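You operate a simulated robot arm through the tools that you are given. There is no shell and no other tool. Be economical: measure what you need, move in short steps, check, and stop when the job is done.

The job below is to be done with a simulated two-armed robot. You get a single attempt, and the scene is never put back.

TASK
Plug the two large leads into the sockets that match their prints.
Fine: main switch off before you plug; lock each plug with its lever; then the main switch on again and after it the standby button pressed once. Leave the other controls alone. Where these are worked on the way, their far stop is far enough and under half their travel is too little: main switch.

Only the result counts: the job must be done as asked and must still hold three seconds after the hand-in. Knocking over, shifting, dropping, spilling or breaking anything else fails it.

THE ROBOT
Two 7-joint arms with two-finger parallel grippers on one trunk, on a base that drives. Base frame: it is fixed to the floor where the robot stands at the start and does not move with it; the origin is under the middle of the robot, x ahead of it, y to its left, z up. Lengths are in mm, angles in rad, forces in N, time in s.
The left shoulder is at the start at [60, 143, 831], the right one opposite. With the tool pointing down near the work surface each hand reaches from about 280 to 700 mm from the robot's upright axis, wherever it stands, measured 20 degrees to its own side. Places, roughly: clear button [400, -400, 1100]; dosing pressure knob [500, -900, 900]; down button [400, -500, 1100]; heat button [400, -200, 1100]; hose lock lever [500, -800, 1400]; hose socket [500, -800, 1300]; large black plug, large grey plug [500, -1000, 750]; main switch [500, -100, 1200]; meter lock lever [400, -800, 1100]; mode button [400, -400, 1100]; probe lock lever [400, -900, 1100]; pump button [400, -300, 1100]; shot button [400, -400, 1100]; shot size knob [500, -900, 1000]; standby button [400, -300, 1100]; up button [400, -500, 1100]. Payload 1.57 kg a hand.
The TCP of each hand is the grasp point between the finger pads, 30 mm short of the fingertips. In the tool frame z runs along the fingers and y along their closing line. Largest opening 110 mm; finger width 24, thickness 12; the body of the gripper, 48 by 112 mm, starts 78 mm behind the TCP.
Orientation is told as [roll, pitch, yaw] about the base's x, y, z axes, in that order, counted from this pose: with the fingers straight down and closing along the base's y, the tool's x points along the base's -x, its y along +y and its z along -z.

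THE INTERFACE
- The arms move only by the tool move_arm. It takes "left_moves", "right_moves" or both (then of equal length, played together; a hand with none holds still); each is a list of rows, each a list of 7 numbers: the turn, a rotation vector about the base's x, y, z in rad, then the shift along the base's x, y, z in mm, then the opening, from 0 (shut) to 1 (fully open). In form: [[wx, wy, wz, dx, dy, dz, gripper], ...]. A call has 1 to 20 rows; each row shifts and turns the commanded pose from where the row before left it. Each row takes 0.2 s and may step no farther than 50 mm and 0.15 rad from the row before; otherwise, or with a gripper value out of range, the whole call is refused. A pose out of reach is approached as far as the arm can. The call stops where the force on the tool passes 40 N (or 10 N more than at its start, if that is more) or the arm is blocked; 0.2 s more then pass. The fingers move at their own pace (about 45 mm/s each) and stop on an object; they squeeze with about 43 N. The grip force told is the motor's: it shows also when the fingers shut on nothing. Time passes only in rows, and 0.2 s behind the last, so rows that do not move let the fingers close. It gives the time, the measured TCP pose, the force on the tool (base axes), the opening and the grip force at its end, in the units of the frame above (readings bear some noise), with the torque about the TCP (base axes, N m) and any sound that the robot's microphone picked up.
- Cameras (640 x 400 px; columns grow to the right, rows downward): "scene" is now at [42.6, -49.9, 1462.7]; the picture's right is [-0.59, -0.81, 0.00], its down [-0.43, 0.31, -0.85] and it looks along [0.69, -0.50, -0.53] (base axes); focal length 284 px, centre (320, 200). "left" rides on the left gripper at [70, -16, -141] in its tool frame; the picture's right is [0.23, 0.97, 0.00], its down [-0.85, 0.20, -0.48] and it looks along [-0.47, 0.11, 0.88] (tool axes); focal length 222 px, centre (320, 200). "right" rides on the right gripper at [70, 16, -141] in its tool frame; the picture's right is [-0.23, 0.97, 0.00], its down [-0.86, -0.20, -0.48] and it looks along [-0.47, -0.11, 0.88] (tool axes); focal length 222 px, centre (320, 200). There is no depth. A picture from a camera that has moved, and an enlarged one, comes with that camera's place and axes in the base frame and with its lens.
- snapshot(camera): a new picture of that camera. It takes no simulated time.
- raise_lower(by): slides the trunk up (or, below 0, down) by that many mm; the arms and the scene camera ride with it, the base frame stays. It gives what a move gives, with no picture.
- base_move(legs): drives the robot by 1 to 6 legs, each [ahead, left, turn to the left] in mm, mm and rad, along the robot's own axes; the way and the turn of a leg run together, so that a leg with both is an arc; at most 1500 mm and 3.142 rad a leg. The arms and the cameras ride along, it lands a little off, and it stops where it bumps. It gives what a move gives.
- head_to(pan, tilt): turns the head with the scene camera to pan (to the left, within 1.501 rad either way) and tilt (down, from -0.506 to 1.204), counted from straight ahead of the robot. It gives what a move gives.
- enlarge(camera, box): a new picture of the part [left, top, right, bottom] of that camera's present view, enlarged. It takes no simulated time.
- close_job(): hands the job in; it is judged then, once.

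Go step by step. Nothing tells you exact positions but the pictures and the camera data: compare them with the known pose of the tool, close in by small moves and look again before you grip or let go. The budget is 120 turns and 108 pictures, counting those below and the enlarged ones. Unless the task says otherwise, let go and move clear before handing in.

The tools are called after "Request:" as a command line: name --argument value ..., lists and objects as JSON in quotes. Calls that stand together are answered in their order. move_arm: Moves the arms, as the interface text tells. Its arguments: {"type":"object","properties":{"left_moves":{"type":"array"},"right_moves":{"type":"array"}},"required":[]} The other tools are called the same way: raise_lower (by) slides the trunk up or down; base_move (legs) drives the base; head_to (pan, tilt) turns the head that bears the scene camera; snapshot (camera) takes a picture; enlarge (camera, box) takes an enlarged picture of a part of a camera's view; close_job () hands the job in.

At the start:

```text
t: 0.0
left_ee_pos: [460.8, -19.1, 999.8]
left_orientation: [0.0, 0.0, 0.001]
left_wrist_force: [-0.6, 0.8, -0.4]
left_wrist_torque: [-0.02, 0.01, -0.01]
left_finger_gap: 109.9
left_grip_force: 0.0
right_ee_pos: [298.9, -352.0, 999.4]
right_orientation: [0.001, 0.0, 0.0]
right_wrist_force: [0.8, 0.0, 0.0]
right_wrist_torque: [0.0, -0.02, -0.01]
right_finger_gap: 110.3
right_grip_force: 0.0
trunk travel left (down, up): [-429.0, 161.0]
robot x, y, heading: [-3.2, -2.2, 0.001]
head pan, tilt: [-0.625, 0.559]
```

scene: 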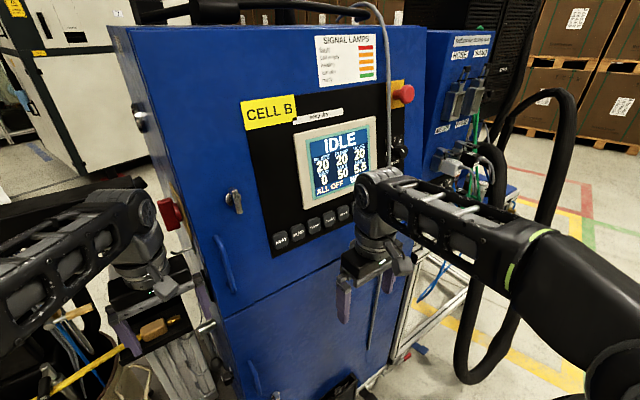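
right: 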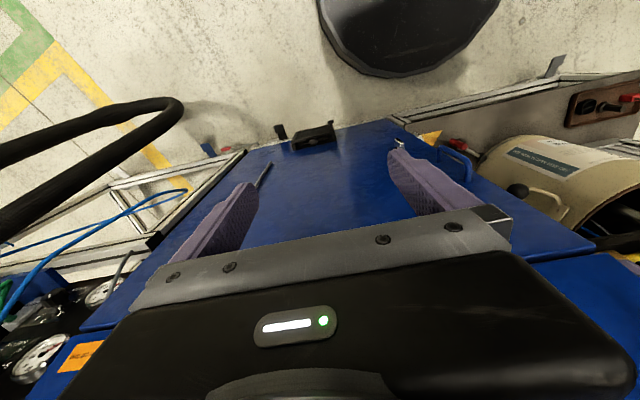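
left: 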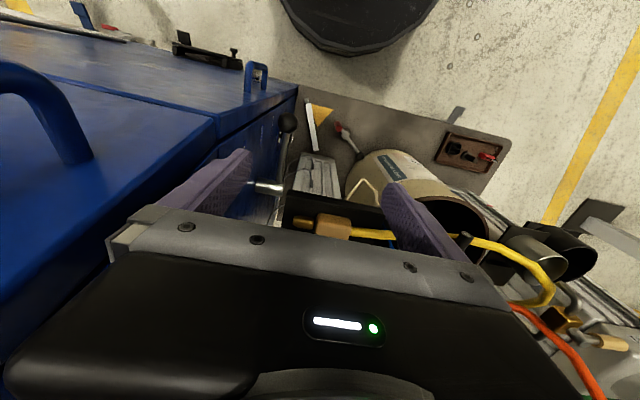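

I see a blue cabinet with the control panel, and a second blue unit to its right where the sockets should be. I'll look closer at both first.

Request:
enlarge --camera "scene" --box '[400, 20, 560, 220]'

Request:
enlarge --camera "scene" --box '[220, 30, 420, 260]'

Request:
head_to --pan -1.1 --tilt 0.5

```text
2.00 times, centred on (480, 120) of scene
camera zoom: at [42.6, -49.9, 1462.7], right [-0.59, -0.81, 0.0], down [-0.43, 0.31, -0.85], along [0.69, -0.5, -0.53], focal length 569 px, centre (0, 360)
```

zoom: 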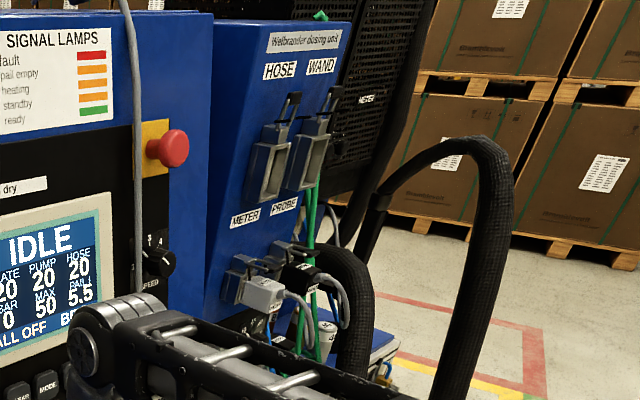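

```text
1.74 times, centred on (320, 145) of scene
camera zoom: at [42.6, -49.9, 1462.7], right [-0.59, -0.81, 0.0], down [-0.43, 0.31, -0.85], along [0.69, -0.5, -0.53], focal length 494 px, centre (320, 296)
```

zoom: 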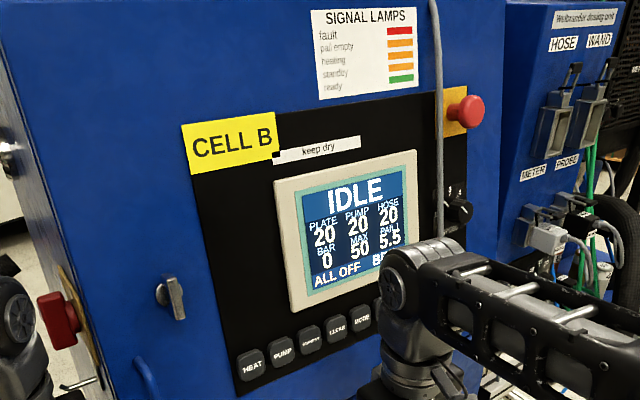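

```text
t: 0.9
left_ee_pos: [460.9, -18.8, 1000.0]
left_orientation: [0.0, 0.0, 0.0]
left_wrist_force: [0.5, -0.9, 0.4]
left_wrist_torque: [0.02, 0.02, 0.02]
left_finger_gap: 110.1
left_grip_force: 0.0
right_ee_pos: [297.1, -352.3, 999.7]
right_orientation: [-0.002, 0.001, -0.002]
right_wrist_force: [-0.8, -0.2, -0.2]
right_wrist_torque: [-0.02, -0.02, 0.02]
right_finger_gap: 110.1
right_grip_force: 0.1
trunk travel left (down, up): [-429.0, 161.0]
robot x, y, heading: [0.5, 0.2, -0.0]
head pan, tilt: [-1.1, 0.499]
```

The red handle on the cabinet's left side looks like the main switch. Next I'll look at the dosing unit and the leads.

Request:
snapshot --camera "scene"

Request:
enlarge --camera "scene" --box '[220, 60, 460, 210]'

```text
102 pictures are left
camera scene: at [11.4, -78.5, 1468.1], right [-0.89, -0.45, 0.0], down [-0.22, 0.43, -0.88], along [0.4, -0.78, -0.48], focal length 284 px, centre (320, 200)
```

scene: 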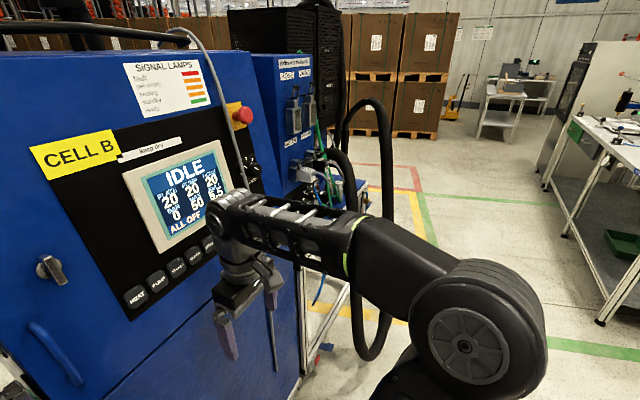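

```text
2.67 times, centred on (340, 135) of scene
camera zoom: at [11.4, -78.5, 1468.1], right [-0.89, -0.45, 0.0], down [-0.22, 0.43, -0.88], along [0.4, -0.78, -0.48], focal length 758 px, centre (267, 373)
```

zoom: 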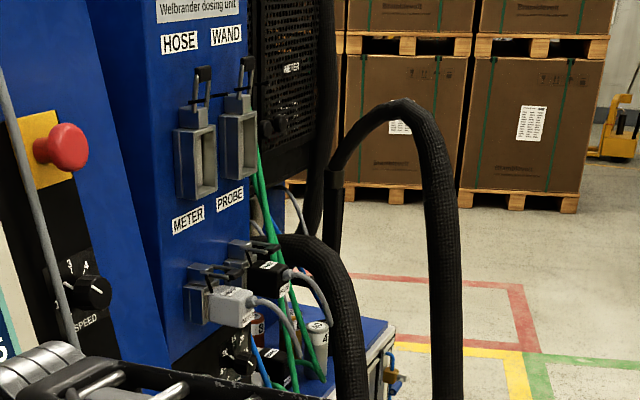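

The HOSE and WAND sockets are on the dosing unit's upper front. First the main switch, so I'll look at it.

Request:
head_to --pan -0.2 --tilt 0.45

Request:
snapshot --camera "scene"

Request:
enlarge --camera "scene" --box '[200, 80, 440, 320]'

```text
t: 2.1
left_ee_pos: [460.9, -19.8, 1000.0]
left_orientation: [0.0, 0.001, -0.002]
left_wrist_force: [-0.7, 1.0, 1.1]
left_wrist_torque: [0.03, -0.03, -0.02]
left_finger_gap: 110.3
left_grip_force: 0.0
right_ee_pos: [297.8, -352.0, 999.4]
right_orientation: [-0.001, -0.001, -0.001]
right_wrist_force: [0.8, 0.5, -0.7]
right_wrist_torque: [-0.03, 0.02, -0.01]
right_finger_gap: 110.0
right_grip_force: 0.0
trunk travel left (down, up): [-429.0, 161.0]
robot x, y, heading: [2.2, -0.7, 0.003]
head pan, tilt: [-0.201, 0.45]
```

```text
100 pictures are left
camera scene: at [60.0, -15.9, 1472.6], right [-0.2, -0.98, 0.0], down [-0.43, 0.09, -0.9], along [0.88, -0.18, -0.44], focal length 284 px, centre (320, 200)
```

scene: 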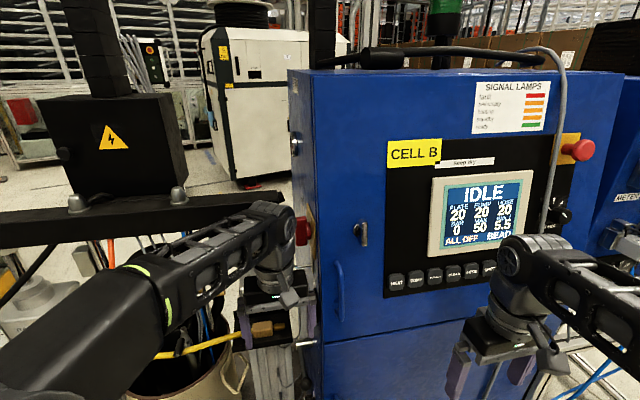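

```text
1.67 times, centred on (320, 200) of scene
camera zoom: at [60.0, -15.9, 1472.6], right [-0.2, -0.98, 0.0], down [-0.43, 0.09, -0.9], along [0.88, -0.18, -0.44], focal length 474 px, centre (320, 200)
```

zoom: 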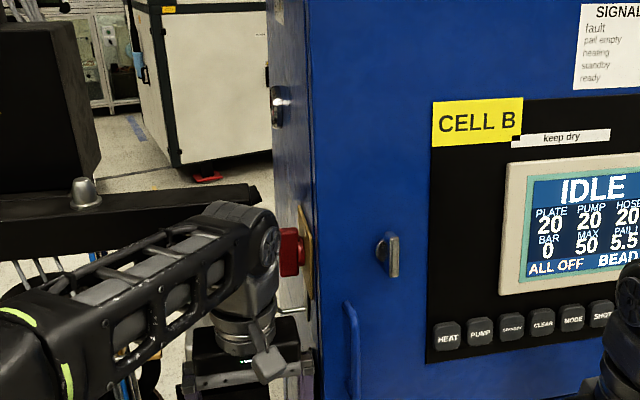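

The red handle sits on a yellow plate on the cabinet's left side, with its axis along y. I'll roll the left hand to point along -y while moving it out to the left and up, and view the switch with its camera.

Request:
move_arm --left_moves '[[-0.15, 0, 0, -10, 17, 10, 1], [-0.15, 0, 0, -10, 17, 10, 1], [-0.15, 0, 0, -10, 17, 10, 1], [-0.15, 0, 0, -10, 17, 10, 1], [-0.15, 0, 0, -10, 17, 10, 1], [-0.15, 0, 0, 0, 17, 20, 1], [-0.15, 0, 0, 0, 17, 20, 1], [-0.15, 0, 0, 0, 17, 20, 1], [-0.15, 0, 0, 0, 17, 20, 1], [-0.15, 0, 0, 0, 17, 20, 1]]'

Request:
snapshot --camera "left"

Request:
snapshot --camera "scene"

```text
t: 4.3
left_ee_pos: [407.4, 149.1, 1150.5]
left_orientation: [-1.447, -0.016, 0.014]
left_wrist_force: [-0.3, 0.1, -0.5]
left_wrist_torque: [-0.01, -0.01, 0.01]
left_finger_gap: 110.2
left_grip_force: 0.2
left hand out of reach, approached as far as the arm can: row 8
right_ee_pos: [297.8, -351.4, 999.9]
right_orientation: [-0.003, 0.0, -0.001]
right_wrist_force: [0.1, 0.4, 0.5]
right_wrist_torque: [-0.02, -0.04, 0.03]
right_finger_gap: 109.8
right_grip_force: 0.1
trunk travel left (down, up): [-429.0, 161.0]
robot x, y, heading: [-2.4, -1.6, -0.004]
head pan, tilt: [-0.201, 0.45]
```

```text
98 pictures are left
camera left: at [337.0, 286.3, 1182.7], right [-0.21, 0.12, -0.97], down [0.85, 0.51, -0.13], along [0.48, -0.85, -0.21], focal length 222 px, centre (320, 200)
```

left: 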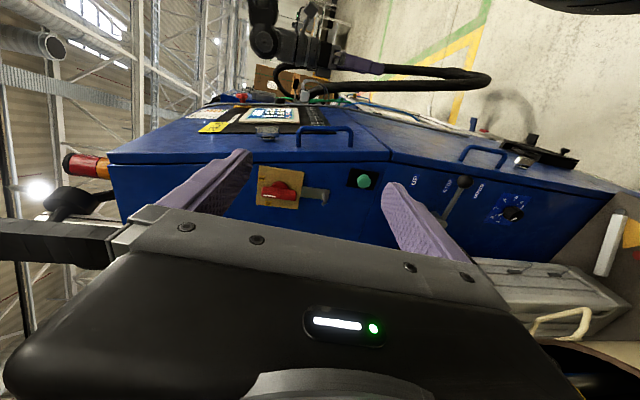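

```text
97 pictures are left
camera scene: at [59.6, -14.3, 1472.6], right [-0.2, -0.98, 0.0], down [-0.43, 0.09, -0.9], along [0.88, -0.18, -0.43], focal length 284 px, centre (320, 200)
```

scene: 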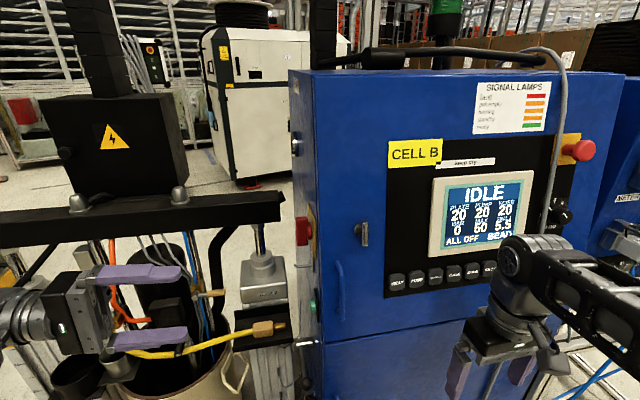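

I can see the side face: a red main switch on its yellow plate and a green button below it. I'll zoom in.

Request:
enlarge --camera "left" --box '[230, 150, 390, 230]'

Request:
enlarge --camera "scene" --box '[240, 180, 400, 330]'

```text
4.00 times, centred on (310, 190) of left
camera zoom: at [337.0, 286.3, 1182.7], right [-0.21, 0.12, -0.97], down [0.85, 0.51, -0.13], along [0.48, -0.85, -0.21], focal length 888 px, centre (360, 240)
```

zoom: 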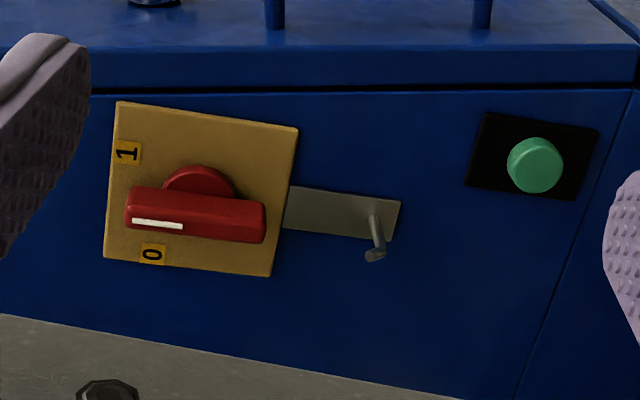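

```text
2.67 times, centred on (320, 255) of scene
camera zoom: at [59.6, -14.3, 1472.6], right [-0.2, -0.98, 0.0], down [-0.43, 0.09, -0.9], along [0.88, -0.18, -0.43], focal length 758 px, centre (320, 53)
```

zoom: 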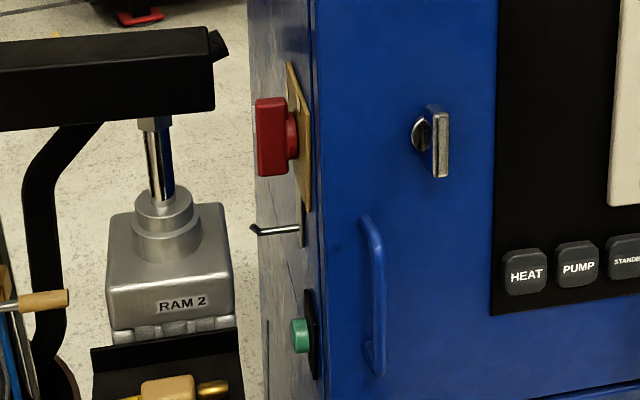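

The switch handle's outer face is at about (540, -75, 1172), pointing up at "1"; off is a quarter turn toward +x. I'll push it with closed fingers, so I raise the trunk for reach, yaw the hand and bring it near.

Request:
raise_lower --by 100

Request:
move_arm --left_moves '[[0, 0, 0.1, 0, -10, 0, 0], [0, 0, 0.1, 0, -10, 0, 0], [0, 0, 0.1, 5, -15, -5, 0], [0, 0, 0.1, 5, -15, -5, 0], [0, 0, 0.1, 5, -15, -5, 0], [0, 0, 0.1, 5, -15, -5, 0], [0, 0, 0, 10, -15, -10, 0], [0, 0, 0, 10, -15, -10, 0]]'

Request:
snapshot --camera "left"

```text
t: 5.7
left_ee_pos: [410.0, 148.2, 1250.5]
left_orientation: [-1.447, -0.014, 0.015]
left_wrist_force: [-0.3, -0.2, 0.0]
left_wrist_torque: [0.0, 0.01, 0.01]
left_finger_gap: 110.4
left_grip_force: 0.0
right_ee_pos: [297.1, -352.1, 1100.1]
right_orientation: [0.0, -0.001, -0.001]
right_wrist_force: [0.4, -0.1, -0.3]
right_wrist_torque: [0.02, -0.01, 0.03]
right_finger_gap: 110.1
right_grip_force: 0.0
trunk travel left (down, up): [-529.0, 61.0]
robot x, y, heading: [-0.3, -0.4, -0.001]
head pan, tilt: [-0.201, 0.45]
```

```text
t: 7.5
left_ee_pos: [449.0, 36.4, 1209.0]
left_orientation: [-1.446, -0.015, 0.615]
left_wrist_force: [0.1, 0.3, 0.4]
left_wrist_torque: [0.0, 0.0, -0.02]
left_finger_gap: 0.0
left_grip_force: 21.1
right_ee_pos: [298.8, -352.7, 1099.8]
right_orientation: [0.0, 0.0, -0.001]
right_wrist_force: [-0.7, 0.9, -0.2]
right_wrist_torque: [0.02, -0.01, 0.01]
right_finger_gap: 110.2
right_grip_force: 0.1
trunk travel left (down, up): [-529.0, 61.0]
robot x, y, heading: [-1.2, -1.7, 0.002]
head pan, tilt: [-0.201, 0.45]
```

```text
94 pictures are left
camera left: at [313.1, 109.6, 1242.5], right [-0.24, -0.02, -0.97], down [0.41, 0.9, -0.12], along [0.88, -0.43, -0.21], focal length 222 px, centre (320, 200)
```

left: 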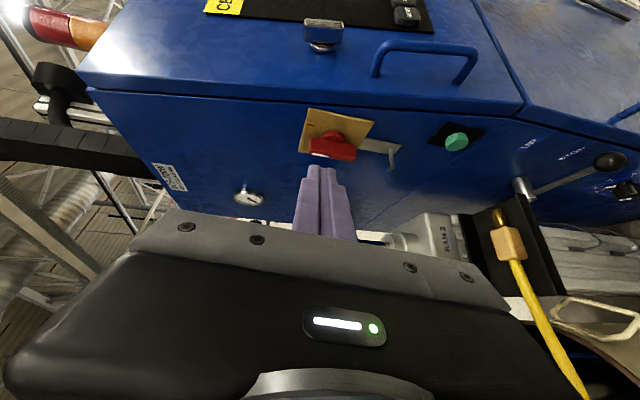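

The handle position checks out from the new view. I bring the fingertips to the near side of the handle's upper half.

Request:
move_arm --left_moves '[[0, 0, 0, 10, -25, -2, 0], [0, 0, 0, 10, -25, -2, 0], [0, 0, 0, 11, -25, -2, 0], [0, 0, 0, 11, -23, -1, 0]]'

Request:
enlarge --camera "left" --box '[220, 80, 460, 240]'

Request:
enlarge --camera "scene" --box '[240, 150, 400, 300]'

```text
t: 8.4
left_ee_pos: [490.2, -61.4, 1202.8]
left_orientation: [-1.444, -0.013, 0.615]
left_wrist_force: [0.7, -0.1, 0.3]
left_wrist_torque: [0.0, 0.01, -0.01]
left_finger_gap: 0.0
left_grip_force: 21.4
right_ee_pos: [298.2, -352.3, 1100.2]
right_orientation: [0.0, 0.0, 0.001]
right_wrist_force: [0.5, 0.0, -0.1]
right_wrist_torque: [0.0, 0.02, 0.0]
right_finger_gap: 110.2
right_grip_force: 0.1
trunk travel left (down, up): [-529.0, 61.0]
robot x, y, heading: [1.2, -3.9, -0.002]
head pan, tilt: [-0.201, 0.45]
```

```text
2.50 times, centred on (340, 160) of left
camera zoom: at [353.8, 12.0, 1234.9], right [-0.24, -0.02, -0.97], down [0.41, 0.9, -0.13], along [0.88, -0.43, -0.21], focal length 555 px, centre (270, 300)
```

zoom: 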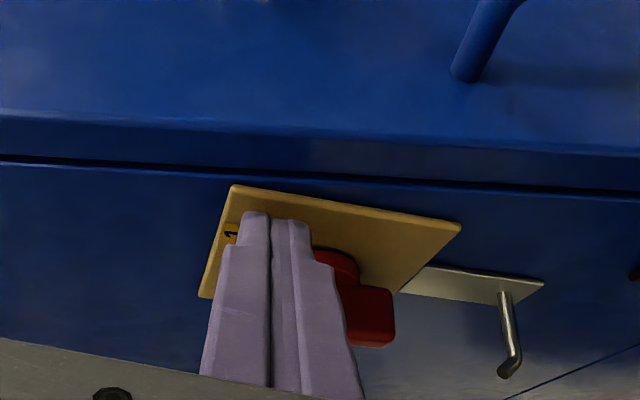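

```text
2.67 times, centred on (320, 225) of scene
camera zoom: at [60.5, -16.3, 1572.5], right [-0.2, -0.98, 0.0], down [-0.43, 0.09, -0.9], along [0.88, -0.18, -0.44], focal length 758 px, centre (320, 133)
```

zoom: 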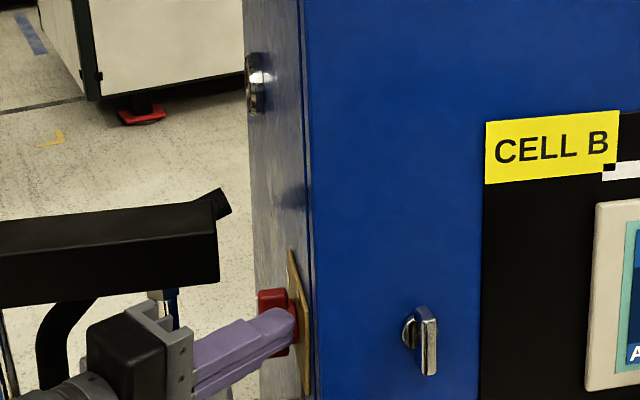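

Fingertips are beside the upper half of the handle. Now I push it toward +x and then down.

Request:
move_arm --left_moves '[[0, 0, 0, 8, 0, 0, 0], [0, 0, 0, 8, 0, 0, 0], [0, 0, 0, 8, 0, 2, 0], [0, 0, 0, 8, 0, 2, 0], [0, 0, 0, 8, 0, 0, 0], [0, 0, 0, 8, 0, 0, 0], [0, 0, 0, 6, 0, -4, 0]]'

Request:
enlarge --camera "left" --box '[220, 80, 460, 240]'

```text
t: 10.1
left_ee_pos: [544.8, -60.1, 1202.8]
left_orientation: [-1.444, -0.014, 0.615]
left_wrist_force: [0.5, 0.3, -0.2]
left_wrist_torque: [0.0, -0.01, 0.01]
left_finger_gap: 0.2
left_grip_force: 21.0
right_ee_pos: [298.0, -353.3, 1100.5]
right_orientation: [0.001, 0.0, 0.0]
right_wrist_force: [-0.3, -0.6, 0.3]
right_wrist_torque: [0.03, 0.03, 0.01]
right_finger_gap: 109.7
right_grip_force: 0.0
trunk travel left (down, up): [-529.0, 61.0]
robot x, y, heading: [-0.7, -0.3, 0.001]
head pan, tilt: [-0.201, 0.45]
```

```text
2.50 times, centred on (340, 160) of left
camera zoom: at [408.9, 12.0, 1235.8], right [-0.24, -0.02, -0.97], down [0.41, 0.9, -0.13], along [0.88, -0.43, -0.21], focal length 555 px, centre (270, 300)
```

zoom: 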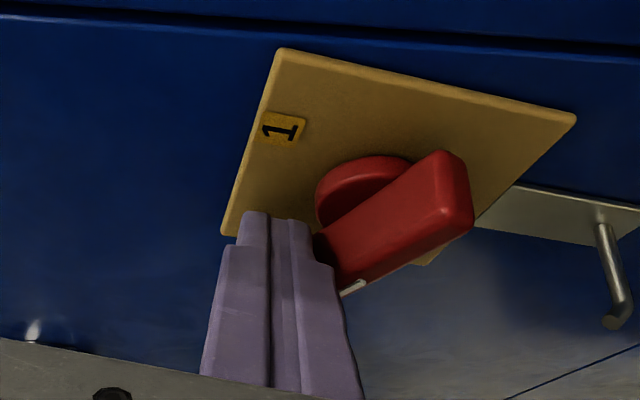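

The handle has turned about halfway. I push its far end down to the stop.

Request:
move_arm --left_moves '[[0, 0, 0, 3, 0, -4, 0], [0, 0, 0, 0, 0, -5, 0], [0, 0, 0, 0, 0, -5, 0], [0, 0, 0, 0, 0, -4, 0], [0, 0, 0, 0, 0, -4, 0], [0, 0, 0, 0, 0, -4, 0]]'

Request:
enlarge --camera "left" --box '[220, 80, 460, 240]'

```text
t: 11.4
left_ee_pos: [546.4, -60.8, 1191.9]
left_orientation: [-1.47, -0.021, 0.611]
left_wrist_force: [-1.5, 1.0, 6.7]
left_wrist_torque: [-0.18, -0.04, -0.09]
left_finger_gap: 0.0
left_grip_force: 20.7
right_ee_pos: [297.1, -351.6, 1098.8]
right_orientation: [0.0, 0.001, -0.001]
right_wrist_force: [-0.2, -0.4, -0.2]
right_wrist_torque: [-0.03, 0.0, 0.0]
right_finger_gap: 110.1
right_grip_force: 0.0
trunk travel left (down, up): [-529.0, 61.0]
robot x, y, heading: [3.0, 0.2, -0.003]
head pan, tilt: [-0.201, 0.45]
stopped in row 6 (left hand): the force on the tool passed its limit at 42 N (the readings are from after the stop); the commanded pose is now the measured one
```

```text
2.50 times, centred on (340, 160) of left
camera zoom: at [411.2, 12.1, 1220.6], right [-0.23, -0.04, -0.97], down [0.42, 0.9, -0.13], along [0.88, -0.44, -0.19], focal length 555 px, centre (270, 300)
```

zoom: 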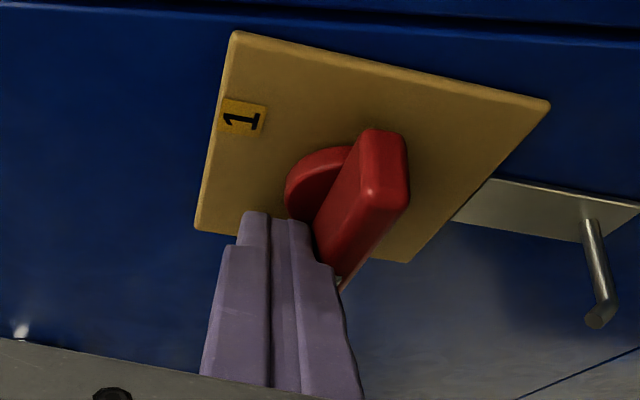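

The handle looks horizontal and the force hit the stop. I back off and check the switch and the display.

Request:
move_arm --left_moves '[[0, 0, 0, 0, 5, 15, 0], [0, 0, 0, -10, 25, 10, 0], [0, 0, 0, -20, 30, 0, 0], [0, 0, 0, -20, 30, 0, 0]]'

Request:
enlarge --camera "left" --box '[220, 80, 460, 240]'

Request:
snapshot --camera "scene"

```text
t: 12.4
left_ee_pos: [496.1, 28.2, 1216.8]
left_orientation: [-1.466, -0.02, 0.612]
left_wrist_force: [1.0, -1.3, 0.1]
left_wrist_torque: [0.01, 0.02, -0.02]
left_finger_gap: 0.2
left_grip_force: 21.0
right_ee_pos: [297.7, -352.3, 1099.8]
right_orientation: [-0.001, 0.001, 0.0]
right_wrist_force: [-0.6, 0.4, -0.6]
right_wrist_torque: [-0.03, -0.01, 0.0]
right_finger_gap: 109.8
right_grip_force: 0.0
trunk travel left (down, up): [-529.0, 61.0]
robot x, y, heading: [5.4, 3.8, -0.0]
head pan, tilt: [-0.201, 0.45]
```

```text
2.50 times, centred on (340, 160) of left
camera zoom: at [360.6, 101.7, 1245.8], right [-0.23, -0.04, -0.97], down [0.42, 0.9, -0.13], along [0.88, -0.44, -0.19], focal length 555 px, centre (270, 300)
```

zoom: 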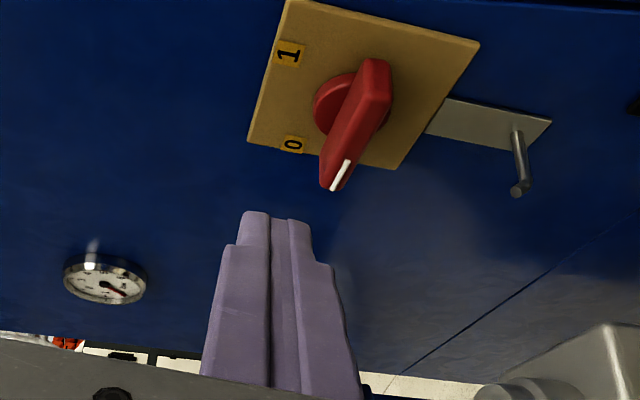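

```text
88 pictures are left
camera scene: at [59.3, -15.2, 1572.6], right [-0.2, -0.98, 0.0], down [-0.43, 0.09, -0.9], along [0.88, -0.18, -0.43], focal length 284 px, centre (320, 200)
```

scene: 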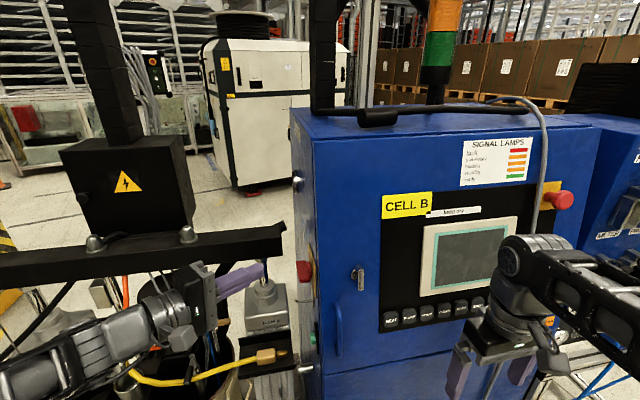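

The main switch is at 0 and the display is dark. I retract the left arm and inspect the area to the right before driving.

Request:
move_arm --left_moves '[[0, 0, 0, -40, 20, 0, 0], [0, 0, 0, -40, 20, 0, 0], [0, 0, 0, -40, 10, 0, 0], [0, 0, 0, -40, 0, 0, 0], [0.15, 0, -0.1, 0, 0, -20, 0], [0.15, 0, -0.1, 0, 0, -20, 0], [0.15, 0, -0.1, 0, 0, -20, 0], [0.15, 0, -0.1, 0, 0, -20, 0], [0.15, 0, -0.1, 0, 0, 0, 0], [0.15, 0, -0.1, 0, 0, 0, 0], [0.15, 0, 0, 0, 0, 0, 0], [0.15, 0, 0, 0, 0, 0, 0], [0.15, 0, 0, 0, 0, 0, 0], [0.11, 0, 0, 0, 0, 0, 0]]'

Request:
head_to --pan -1.2 --tilt 0.6

Request:
snapshot --camera "scene"

```text
refused: row 5 steps farther than a row can; nothing moved
```

```text
t: 13.6
left_ee_pos: [496.9, 28.0, 1215.1]
left_orientation: [-1.466, -0.019, 0.611]
left_wrist_force: [-0.5, 0.5, 0.3]
left_wrist_torque: [0.0, 0.03, 0.03]
left_finger_gap: 0.0
left_grip_force: 21.0
right_ee_pos: [298.5, -352.4, 1099.9]
right_orientation: [0.001, 0.001, 0.0]
right_wrist_force: [1.0, -0.2, 0.9]
right_wrist_torque: [-0.01, -0.04, 0.02]
right_finger_gap: 109.8
right_grip_force: 0.0
trunk travel left (down, up): [-529.0, 61.0]
robot x, y, heading: [-2.8, 1.3, 0.003]
head pan, tilt: [-1.201, 0.6]
```

```text
87 pictures are left
camera scene: at [2.1, -79.8, 1559.0], right [-0.93, -0.36, 0.0], down [-0.2, 0.53, -0.83], along [0.3, -0.77, -0.56], focal length 284 px, centre (320, 200)
```

scene: 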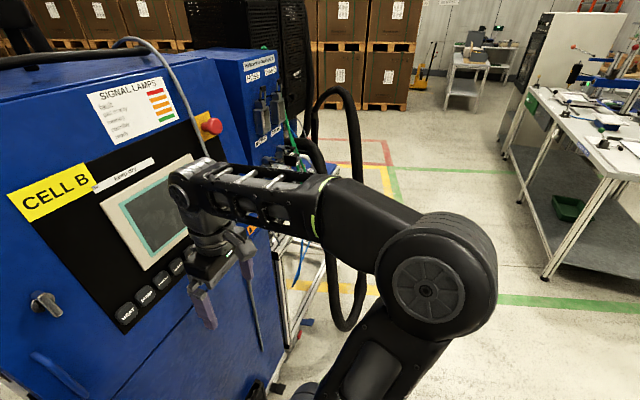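

I redo the left-arm retraction within the step limits.

Request:
move_arm --left_moves '[[0, 0, 0, -40, 20, 0, 0], [0, 0, 0, -40, 20, 0, 0], [0, 0, 0, -40, 20, 0, 0], [0, 0, -0.15, -30, 0, -10, 0], [0, 0, -0.15, 0, 0, -20, 0], [0, 0, -0.15, 0, 0, -20, 0], [0, 0, -0.15, 0, 0, 0, 0], [0.15, 0, 0, 0, 0, 0, 0], [0.15, 0, 0, 0, 0, 0, 0], [0.15, 0, 0, 0, 0, 0, 0], [0.15, 0, 0, 0, 0, 0, 0], [0.15, 0, 0, 0, 0, 0, 0], [0.15, 0, 0, 0, 0, 0, 0], [0.15, 0, 0, 0, 0, 0, 0], [0.15, 0, 0, 0, 0, 0, 0], [0.15, 0, 0, 0, 0, 0, 0], [0.11, 0, 0, 0, 0, 0, 0]]'

Request:
base_move --legs '[[-100, -350, 0]]'

Request:
snapshot --camera "scene"

```text
t: 17.2
left_ee_pos: [359.8, 72.8, 1132.2]
left_orientation: [-0.072, -0.034, -0.011]
left_wrist_force: [0.1, -0.3, 0.2]
left_wrist_torque: [-0.01, 0.03, 0.01]
left_finger_gap: 0.0
left_grip_force: 21.7
left hand out of reach, approached as far as the arm can: row 16, 17
right_ee_pos: [300.2, -352.0, 1099.0]
right_orientation: [-0.001, 0.002, -0.001]
right_wrist_force: [-0.3, -0.3, 0.1]
right_wrist_torque: [-0.02, 0.08, 0.0]
right_finger_gap: 110.1
right_grip_force: 0.1
trunk travel left (down, up): [-529.0, 61.0]
robot x, y, heading: [-0.5, -1.6, 0.001]
head pan, tilt: [-1.201, 0.6]
```

```text
t: 19.6
left_ee_pos: [258.6, -280.7, 1133.0]
left_orientation: [-0.068, -0.039, -0.016]
left_wrist_force: [-0.2, -0.2, 0.1]
left_wrist_torque: [0.03, 0.03, 0.01]
left_finger_gap: 0.0
left_grip_force: 21.8
right_ee_pos: [196.0, -705.6, 1097.9]
right_orientation: [0.0, 0.001, -0.003]
right_wrist_force: [-0.5, 0.2, -0.9]
right_wrist_torque: [0.01, 0.01, 0.0]
right_finger_gap: 110.0
right_grip_force: 0.1
trunk travel left (down, up): [-529.0, 61.0]
robot x, y, heading: [-96.4, -348.3, -0.006]
head pan, tilt: [-1.201, 0.6]
```

```text
86 pictures are left
camera scene: at [-98.0, -432.7, 1559.0], right [-0.93, -0.36, 0.0], down [-0.2, 0.53, -0.82], along [0.3, -0.77, -0.57], focal length 284 px, centre (320, 200)
```

scene: 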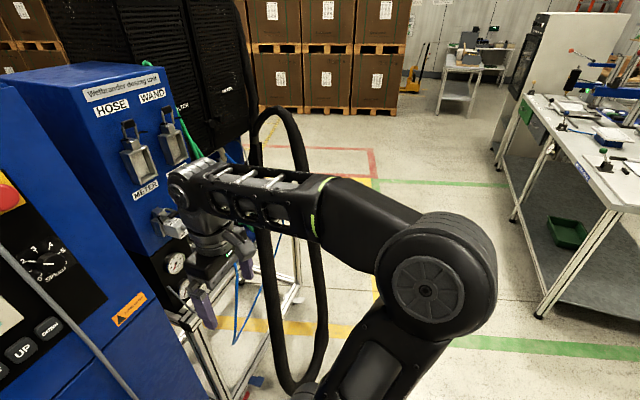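

The hose loop hangs around y -900 to -1300 in front of the cart, so I'll stay back at x≈-100. I'll look at the dosing unit now.

Request:
head_to --pan -0.6 --tilt 0.6

Request:
snapshot --camera "scene"

Request:
snapshot --camera "right"

```text
t: 20.6
left_ee_pos: [258.2, -281.2, 1132.9]
left_orientation: [-0.069, -0.035, -0.015]
left_wrist_force: [-0.6, 0.2, -0.2]
left_wrist_torque: [0.01, 0.02, 0.0]
left_finger_gap: 0.0
left_grip_force: 21.6
right_ee_pos: [197.3, -704.1, 1099.8]
right_orientation: [0.001, 0.001, -0.003]
right_wrist_force: [-0.6, -0.9, -0.2]
right_wrist_torque: [0.02, -0.01, 0.01]
right_finger_gap: 110.1
right_grip_force: 0.0
trunk travel left (down, up): [-529.0, 61.0]
robot x, y, heading: [-101.6, -353.6, -0.002]
head pan, tilt: [-0.6, 0.6]
```

```text
85 pictures are left
camera scene: at [-56.8, -399.3, 1559.0], right [-0.57, -0.82, 0.0], down [-0.47, 0.32, -0.83], along [0.68, -0.47, -0.56], focal length 284 px, centre (320, 200)
```

scene: 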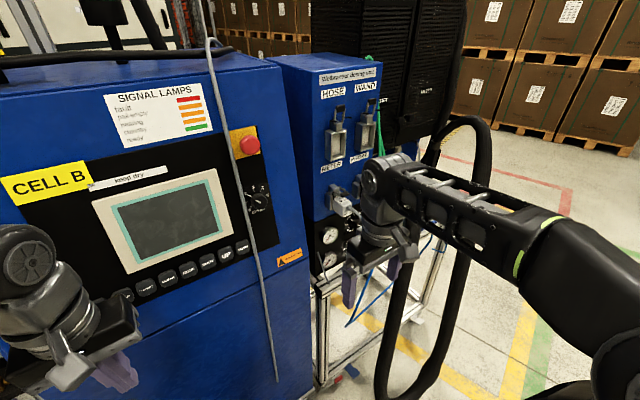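

```text
84 pictures are left
camera right: at [126.7, -688.0, 1240.9], right [0.23, 0.97, 0.0], down [0.85, -0.2, 0.48], along [0.47, -0.11, -0.88], focal length 222 px, centre (320, 200)
```

right: 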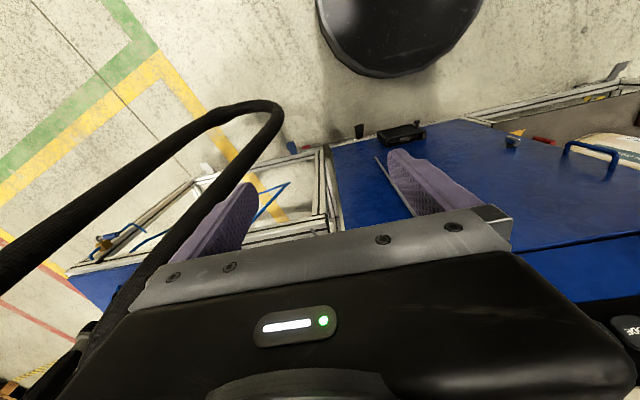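

The hose's low bend is around (190, -900, 290), and my base front edge is about 245 mm ahead of its axis. I drive farther right and slightly back, then look at the shelf.

Request:
base_move --legs '[[-100, -350, 0]]'

Request:
head_to --pan -0.3 --tilt 0.65

Request:
snapshot --camera "scene"

Request:
snapshot --camera "right"

```text
t: 22.9
left_ee_pos: [157.6, -625.4, 1132.2]
left_orientation: [-0.068, -0.036, -0.013]
left_wrist_force: [-0.6, -0.1, -0.8]
left_wrist_torque: [0.0, 0.0, -0.02]
left_finger_gap: 0.0
left_grip_force: 21.4
right_ee_pos: [99.3, -1049.9, 1100.0]
right_orientation: [-0.001, 0.0, 0.0]
right_wrist_force: [-1.0, -0.3, 0.6]
right_wrist_torque: [0.01, 0.0, 0.01]
right_finger_gap: 109.8
right_grip_force: 0.1
trunk travel left (down, up): [-529.0, 61.0]
robot x, y, heading: [-197.4, -698.6, 0.004]
head pan, tilt: [-0.6, 0.6]
```

```text
t: 23.7
left_ee_pos: [157.0, -623.8, 1132.4]
left_orientation: [-0.067, -0.037, -0.011]
left_wrist_force: [-0.4, 0.3, -0.3]
left_wrist_torque: [0.0, -0.01, 0.01]
left_finger_gap: 0.0
left_grip_force: 21.1
right_ee_pos: [98.5, -1048.3, 1099.3]
right_orientation: [0.002, 0.003, 0.002]
right_wrist_force: [-0.4, 0.0, 0.7]
right_wrist_torque: [-0.02, -0.01, 0.01]
right_finger_gap: 109.9
right_grip_force: 0.2
trunk travel left (down, up): [-529.0, 61.0]
robot x, y, heading: [-196.5, -697.6, 0.006]
head pan, tilt: [-0.3, 0.649]
```

```text
83 pictures are left
camera scene: at [-146.6, -720.3, 1554.7], right [-0.29, -0.96, 0.0], down [-0.58, 0.18, -0.8], along [0.76, -0.23, -0.6], focal length 284 px, centre (320, 200)
```

scene: 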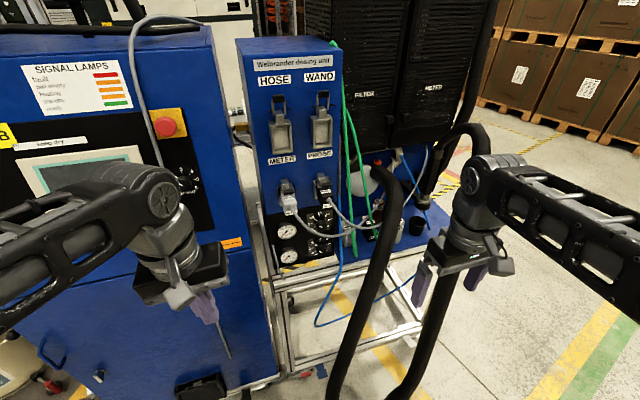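

```text
82 pictures are left
camera right: at [28.3, -1032.3, 1240.9], right [0.22, 0.97, 0.0], down [0.86, -0.2, 0.48], along [0.47, -0.11, -0.88], focal length 222 px, centre (320, 200)
```

right: 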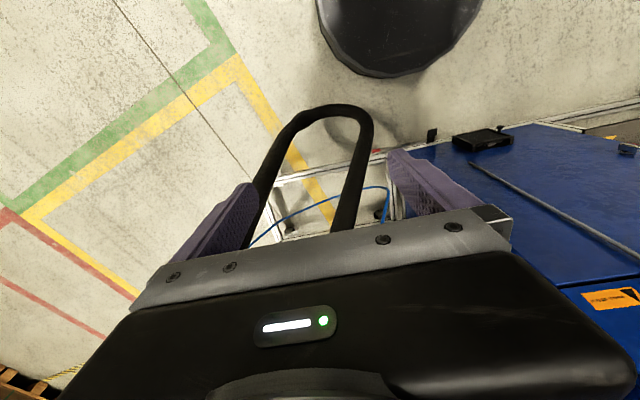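

Now I have a frontal view of the dosing unit. I'll enlarge the sockets and the shelf with the plugs.

Request:
enlarge --camera "scene" --box '[230, 50, 390, 150]'

Request:
enlarge --camera "scene" --box '[250, 140, 490, 290]'

```text
4.00 times, centred on (310, 100) of scene
camera zoom: at [-146.6, -720.3, 1554.7], right [-0.29, -0.96, 0.0], down [-0.58, 0.18, -0.8], along [0.76, -0.23, -0.6], focal length 1137 px, centre (360, 600)
```

zoom: 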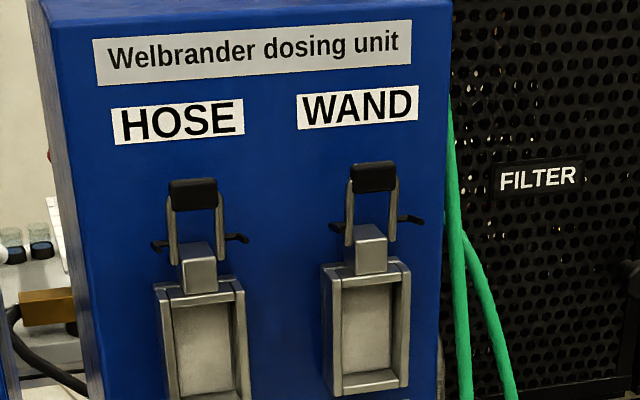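

```text
2.67 times, centred on (370, 215) of scene
camera zoom: at [-146.6, -720.3, 1554.7], right [-0.29, -0.96, 0.0], down [-0.58, 0.18, -0.8], along [0.76, -0.23, -0.6], focal length 758 px, centre (187, 160)
```

zoom: 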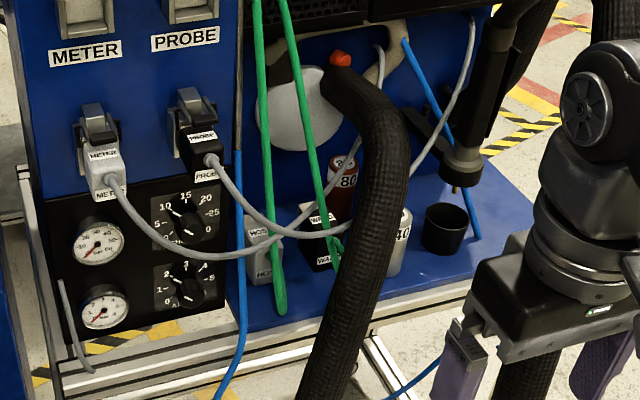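

The plugs stand on the blue shelf: a grey one printed HOSE and a black one printed WAND, to the right of the unit. I raise the right hand for clearance, drive to about (0, -620), then look again.

Request:
move_arm --right_moves '[[0, 0, 0, 0, 20, 40, 1], [0, 0, 0, 0, 20, 40, 1], [0, 0, 0, 0, 20, 40, 1], [0, 0, 0, 0, 20, 40, 1]]'

Request:
base_move --legs '[[0, 80, 0], [170, 0, 0]]'

Request:
head_to --pan -0.7 --tilt 0.65

Request:
snapshot --camera "scene"

Request:
snapshot --camera "right"

```text
t: 24.7
left_ee_pos: [157.7, -623.6, 1133.1]
left_orientation: [-0.07, -0.036, -0.013]
left_wrist_force: [0.5, -0.3, 0.0]
left_wrist_torque: [0.0, 0.01, 0.01]
left_finger_gap: 0.1
left_grip_force: 21.8
right_ee_pos: [103.7, -1032.4, 1124.2]
right_orientation: [0.0, 0.0, 0.004]
right_wrist_force: [0.5, 0.1, -0.6]
right_wrist_torque: [0.01, 0.04, -0.03]
right_finger_gap: 110.1
right_grip_force: 0.0
right hand out of reach, approached as far as the arm can: row 1, 2, 3, 4
trunk travel left (down, up): [-529.0, 61.0]
robot x, y, heading: [-198.8, -695.9, 0.005]
head pan, tilt: [-0.3, 0.649]
```

```text
t: 26.8
left_ee_pos: [326.4, -543.5, 1133.2]
left_orientation: [-0.069, -0.036, -0.01]
left_wrist_force: [0.7, -0.3, -0.3]
left_wrist_torque: [0.04, 0.01, -0.02]
left_finger_gap: 0.0
left_grip_force: 21.2
right_ee_pos: [273.8, -952.7, 1122.3]
right_orientation: [0.0, 0.002, 0.006]
right_wrist_force: [-0.9, 0.2, -0.4]
right_wrist_torque: [0.02, 0.08, -0.01]
right_finger_gap: 110.0
right_grip_force: 0.0
trunk travel left (down, up): [-529.0, 61.0]
robot x, y, heading: [-30.2, -620.8, 0.004]
head pan, tilt: [-0.3, 0.649]
```

```text
t: 27.7
left_ee_pos: [326.3, -544.5, 1132.5]
left_orientation: [-0.071, -0.036, -0.008]
left_wrist_force: [0.8, 0.8, -0.2]
left_wrist_torque: [0.0, -0.02, 0.01]
left_finger_gap: 0.0
left_grip_force: 20.9
right_ee_pos: [273.1, -952.6, 1124.1]
right_orientation: [-0.001, 0.0, 0.004]
right_wrist_force: [-0.2, -0.4, 0.1]
right_wrist_torque: [-0.03, 0.0, 0.0]
right_finger_gap: 110.1
right_grip_force: 0.0
trunk travel left (down, up): [-529.0, 61.0]
robot x, y, heading: [-31.4, -617.4, 0.001]
head pan, tilt: [-0.7, 0.649]
```

```text
79 pictures are left
camera scene: at [6.0, -671.2, 1554.7], right [-0.64, -0.77, 0.0], down [-0.46, 0.39, -0.8], along [0.61, -0.51, -0.6], focal length 284 px, centre (320, 200)
```

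scene: 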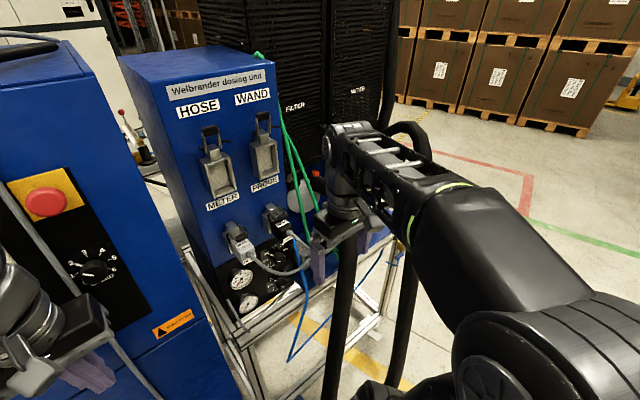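

```text
78 pictures are left
camera right: at [201.9, -936.9, 1264.4], right [0.22, 0.97, 0.0], down [0.86, -0.2, 0.48], along [0.47, -0.11, -0.88], focal length 222 px, centre (320, 200)
```

right: 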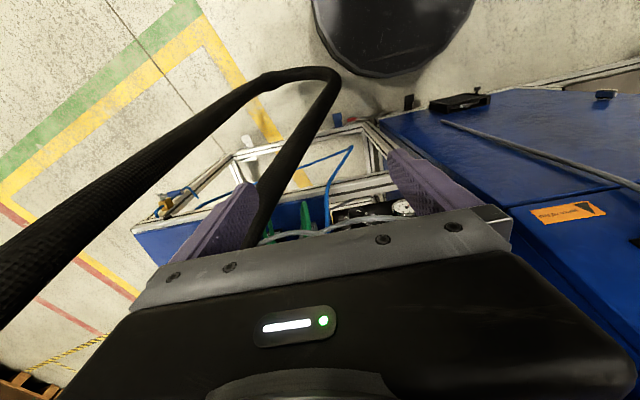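

The gripper blocks the view to the plugs. I pitch the right hand forward so its camera looks over the shelf.

Request:
move_arm --right_moves '[[0, -0.13, 0, 0, 0, 0, 1], [0, -0.13, 0, 0, 0, 0, 1], [0, -0.13, 0, 0, 0, 0, 1], [0, -0.13, 0, 0, 0, 0, 1]]'

Request:
snapshot --camera "right"

```text
t: 28.7
left_ee_pos: [325.2, -545.4, 1133.3]
left_orientation: [-0.068, -0.038, -0.008]
left_wrist_force: [0.9, -1.1, -0.8]
left_wrist_torque: [0.01, -0.03, 0.0]
left_finger_gap: 0.1
left_grip_force: 21.5
right_ee_pos: [271.7, -952.9, 1123.7]
right_orientation: [-0.001, -0.525, 0.004]
right_wrist_force: [-0.3, 0.0, -0.3]
right_wrist_torque: [-0.03, -0.02, 0.0]
right_finger_gap: 110.1
right_grip_force: 0.1
trunk travel left (down, up): [-529.0, 61.0]
robot x, y, heading: [-33.1, -618.3, 0.004]
head pan, tilt: [-0.7, 0.649]
```

```text
77 pictures are left
camera right: at [140.4, -937.1, 1210.4], right [0.19, 0.97, 0.11], down [0.5, -0.2, 0.84], along [0.84, -0.11, -0.53], focal length 222 px, centre (320, 200)
```

right: 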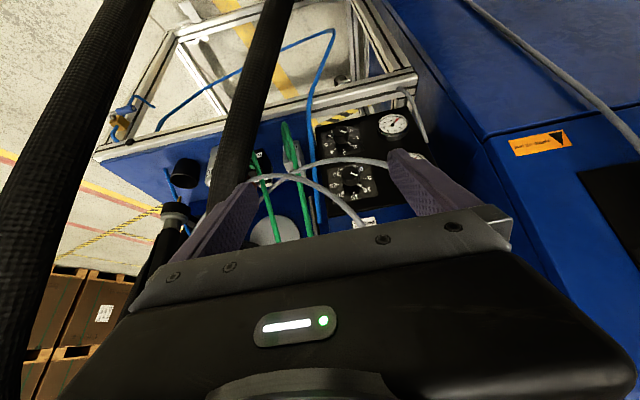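

Now the shelf is in view. I enlarge around the plugs.

Request:
enlarge --camera "right" --box '[150, 90, 350, 215]'

Request:
enlarge --camera "scene" --box '[220, 140, 400, 290]'

```text
3.20 times, centred on (250, 152) of right
camera zoom: at [140.4, -937.1, 1210.4], right [0.19, 0.97, 0.11], down [0.5, -0.2, 0.84], along [0.84, -0.11, -0.53], focal length 711 px, centre (544, 352)
```

zoom: 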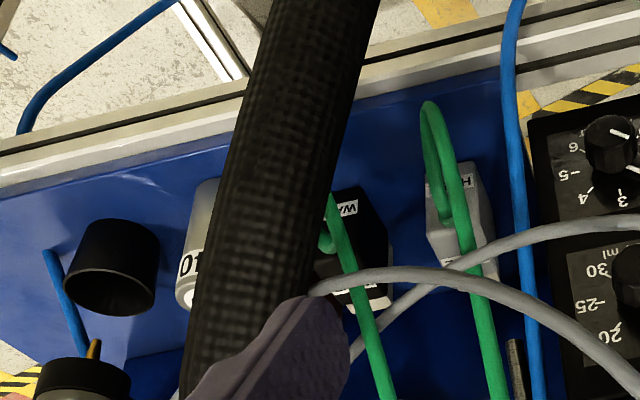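

```text
2.67 times, centred on (310, 215) of scene
camera zoom: at [5.1, -671.4, 1554.8], right [-0.64, -0.77, 0.0], down [-0.46, 0.39, -0.8], along [0.61, -0.51, -0.6], focal length 758 px, centre (347, 160)
```

zoom: 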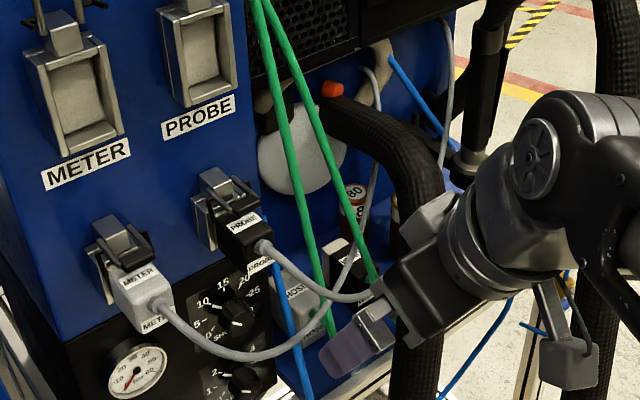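

The green leads belong to the plugs; grey cables and a thick hose run near them. I shift the hand left to unblock the scene view and take a second angle for triangulation.

Request:
move_arm --right_moves '[[0, 0, 0, -10, 40, 0, 1], [0, 0, 0, -10, 40, 0, 1], [0, 0, 0, -10, 40, 0, 1], [0, 0, 0, -10, 40, 0, 1]]'

Request:
enlarge --camera "right" --box '[90, 60, 330, 210]'

Request:
enlarge --camera "scene" --box '[220, 160, 380, 290]'

```text
t: 29.7
left_ee_pos: [327.0, -543.2, 1133.4]
left_orientation: [-0.07, -0.035, -0.008]
left_wrist_force: [0.1, -0.5, -0.3]
left_wrist_torque: [-0.01, 0.02, -0.01]
left_finger_gap: 0.0
left_grip_force: 21.9
right_ee_pos: [231.9, -791.7, 1124.5]
right_orientation: [-0.004, -0.521, 0.002]
right_wrist_force: [0.8, 0.3, -0.7]
right_wrist_torque: [0.01, 0.01, -0.01]
right_finger_gap: 109.7
right_grip_force: 0.1
trunk travel left (down, up): [-529.0, 61.0]
robot x, y, heading: [-28.0, -617.5, 0.003]
head pan, tilt: [-0.7, 0.649]
```

```text
2.67 times, centred on (210, 135) of right
camera zoom: at [100.7, -775.2, 1212.2], right [0.19, 0.97, 0.11], down [0.5, -0.2, 0.84], along [0.84, -0.11, -0.53], focal length 592 px, centre (613, 373)
```

zoom: 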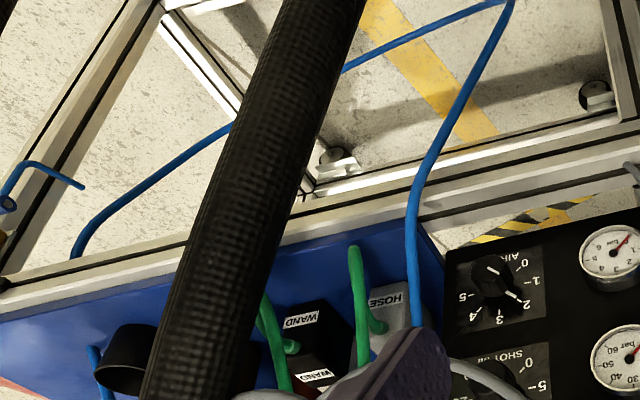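

```text
3.08 times, centred on (300, 225) of scene
camera zoom: at [5.7, -670.9, 1554.7], right [-0.64, -0.77, 0.0], down [-0.46, 0.39, -0.8], along [0.61, -0.51, -0.6], focal length 875 px, centre (382, 123)
```

zoom: 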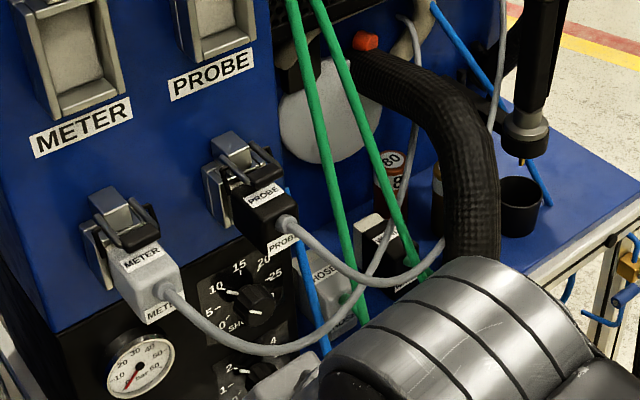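

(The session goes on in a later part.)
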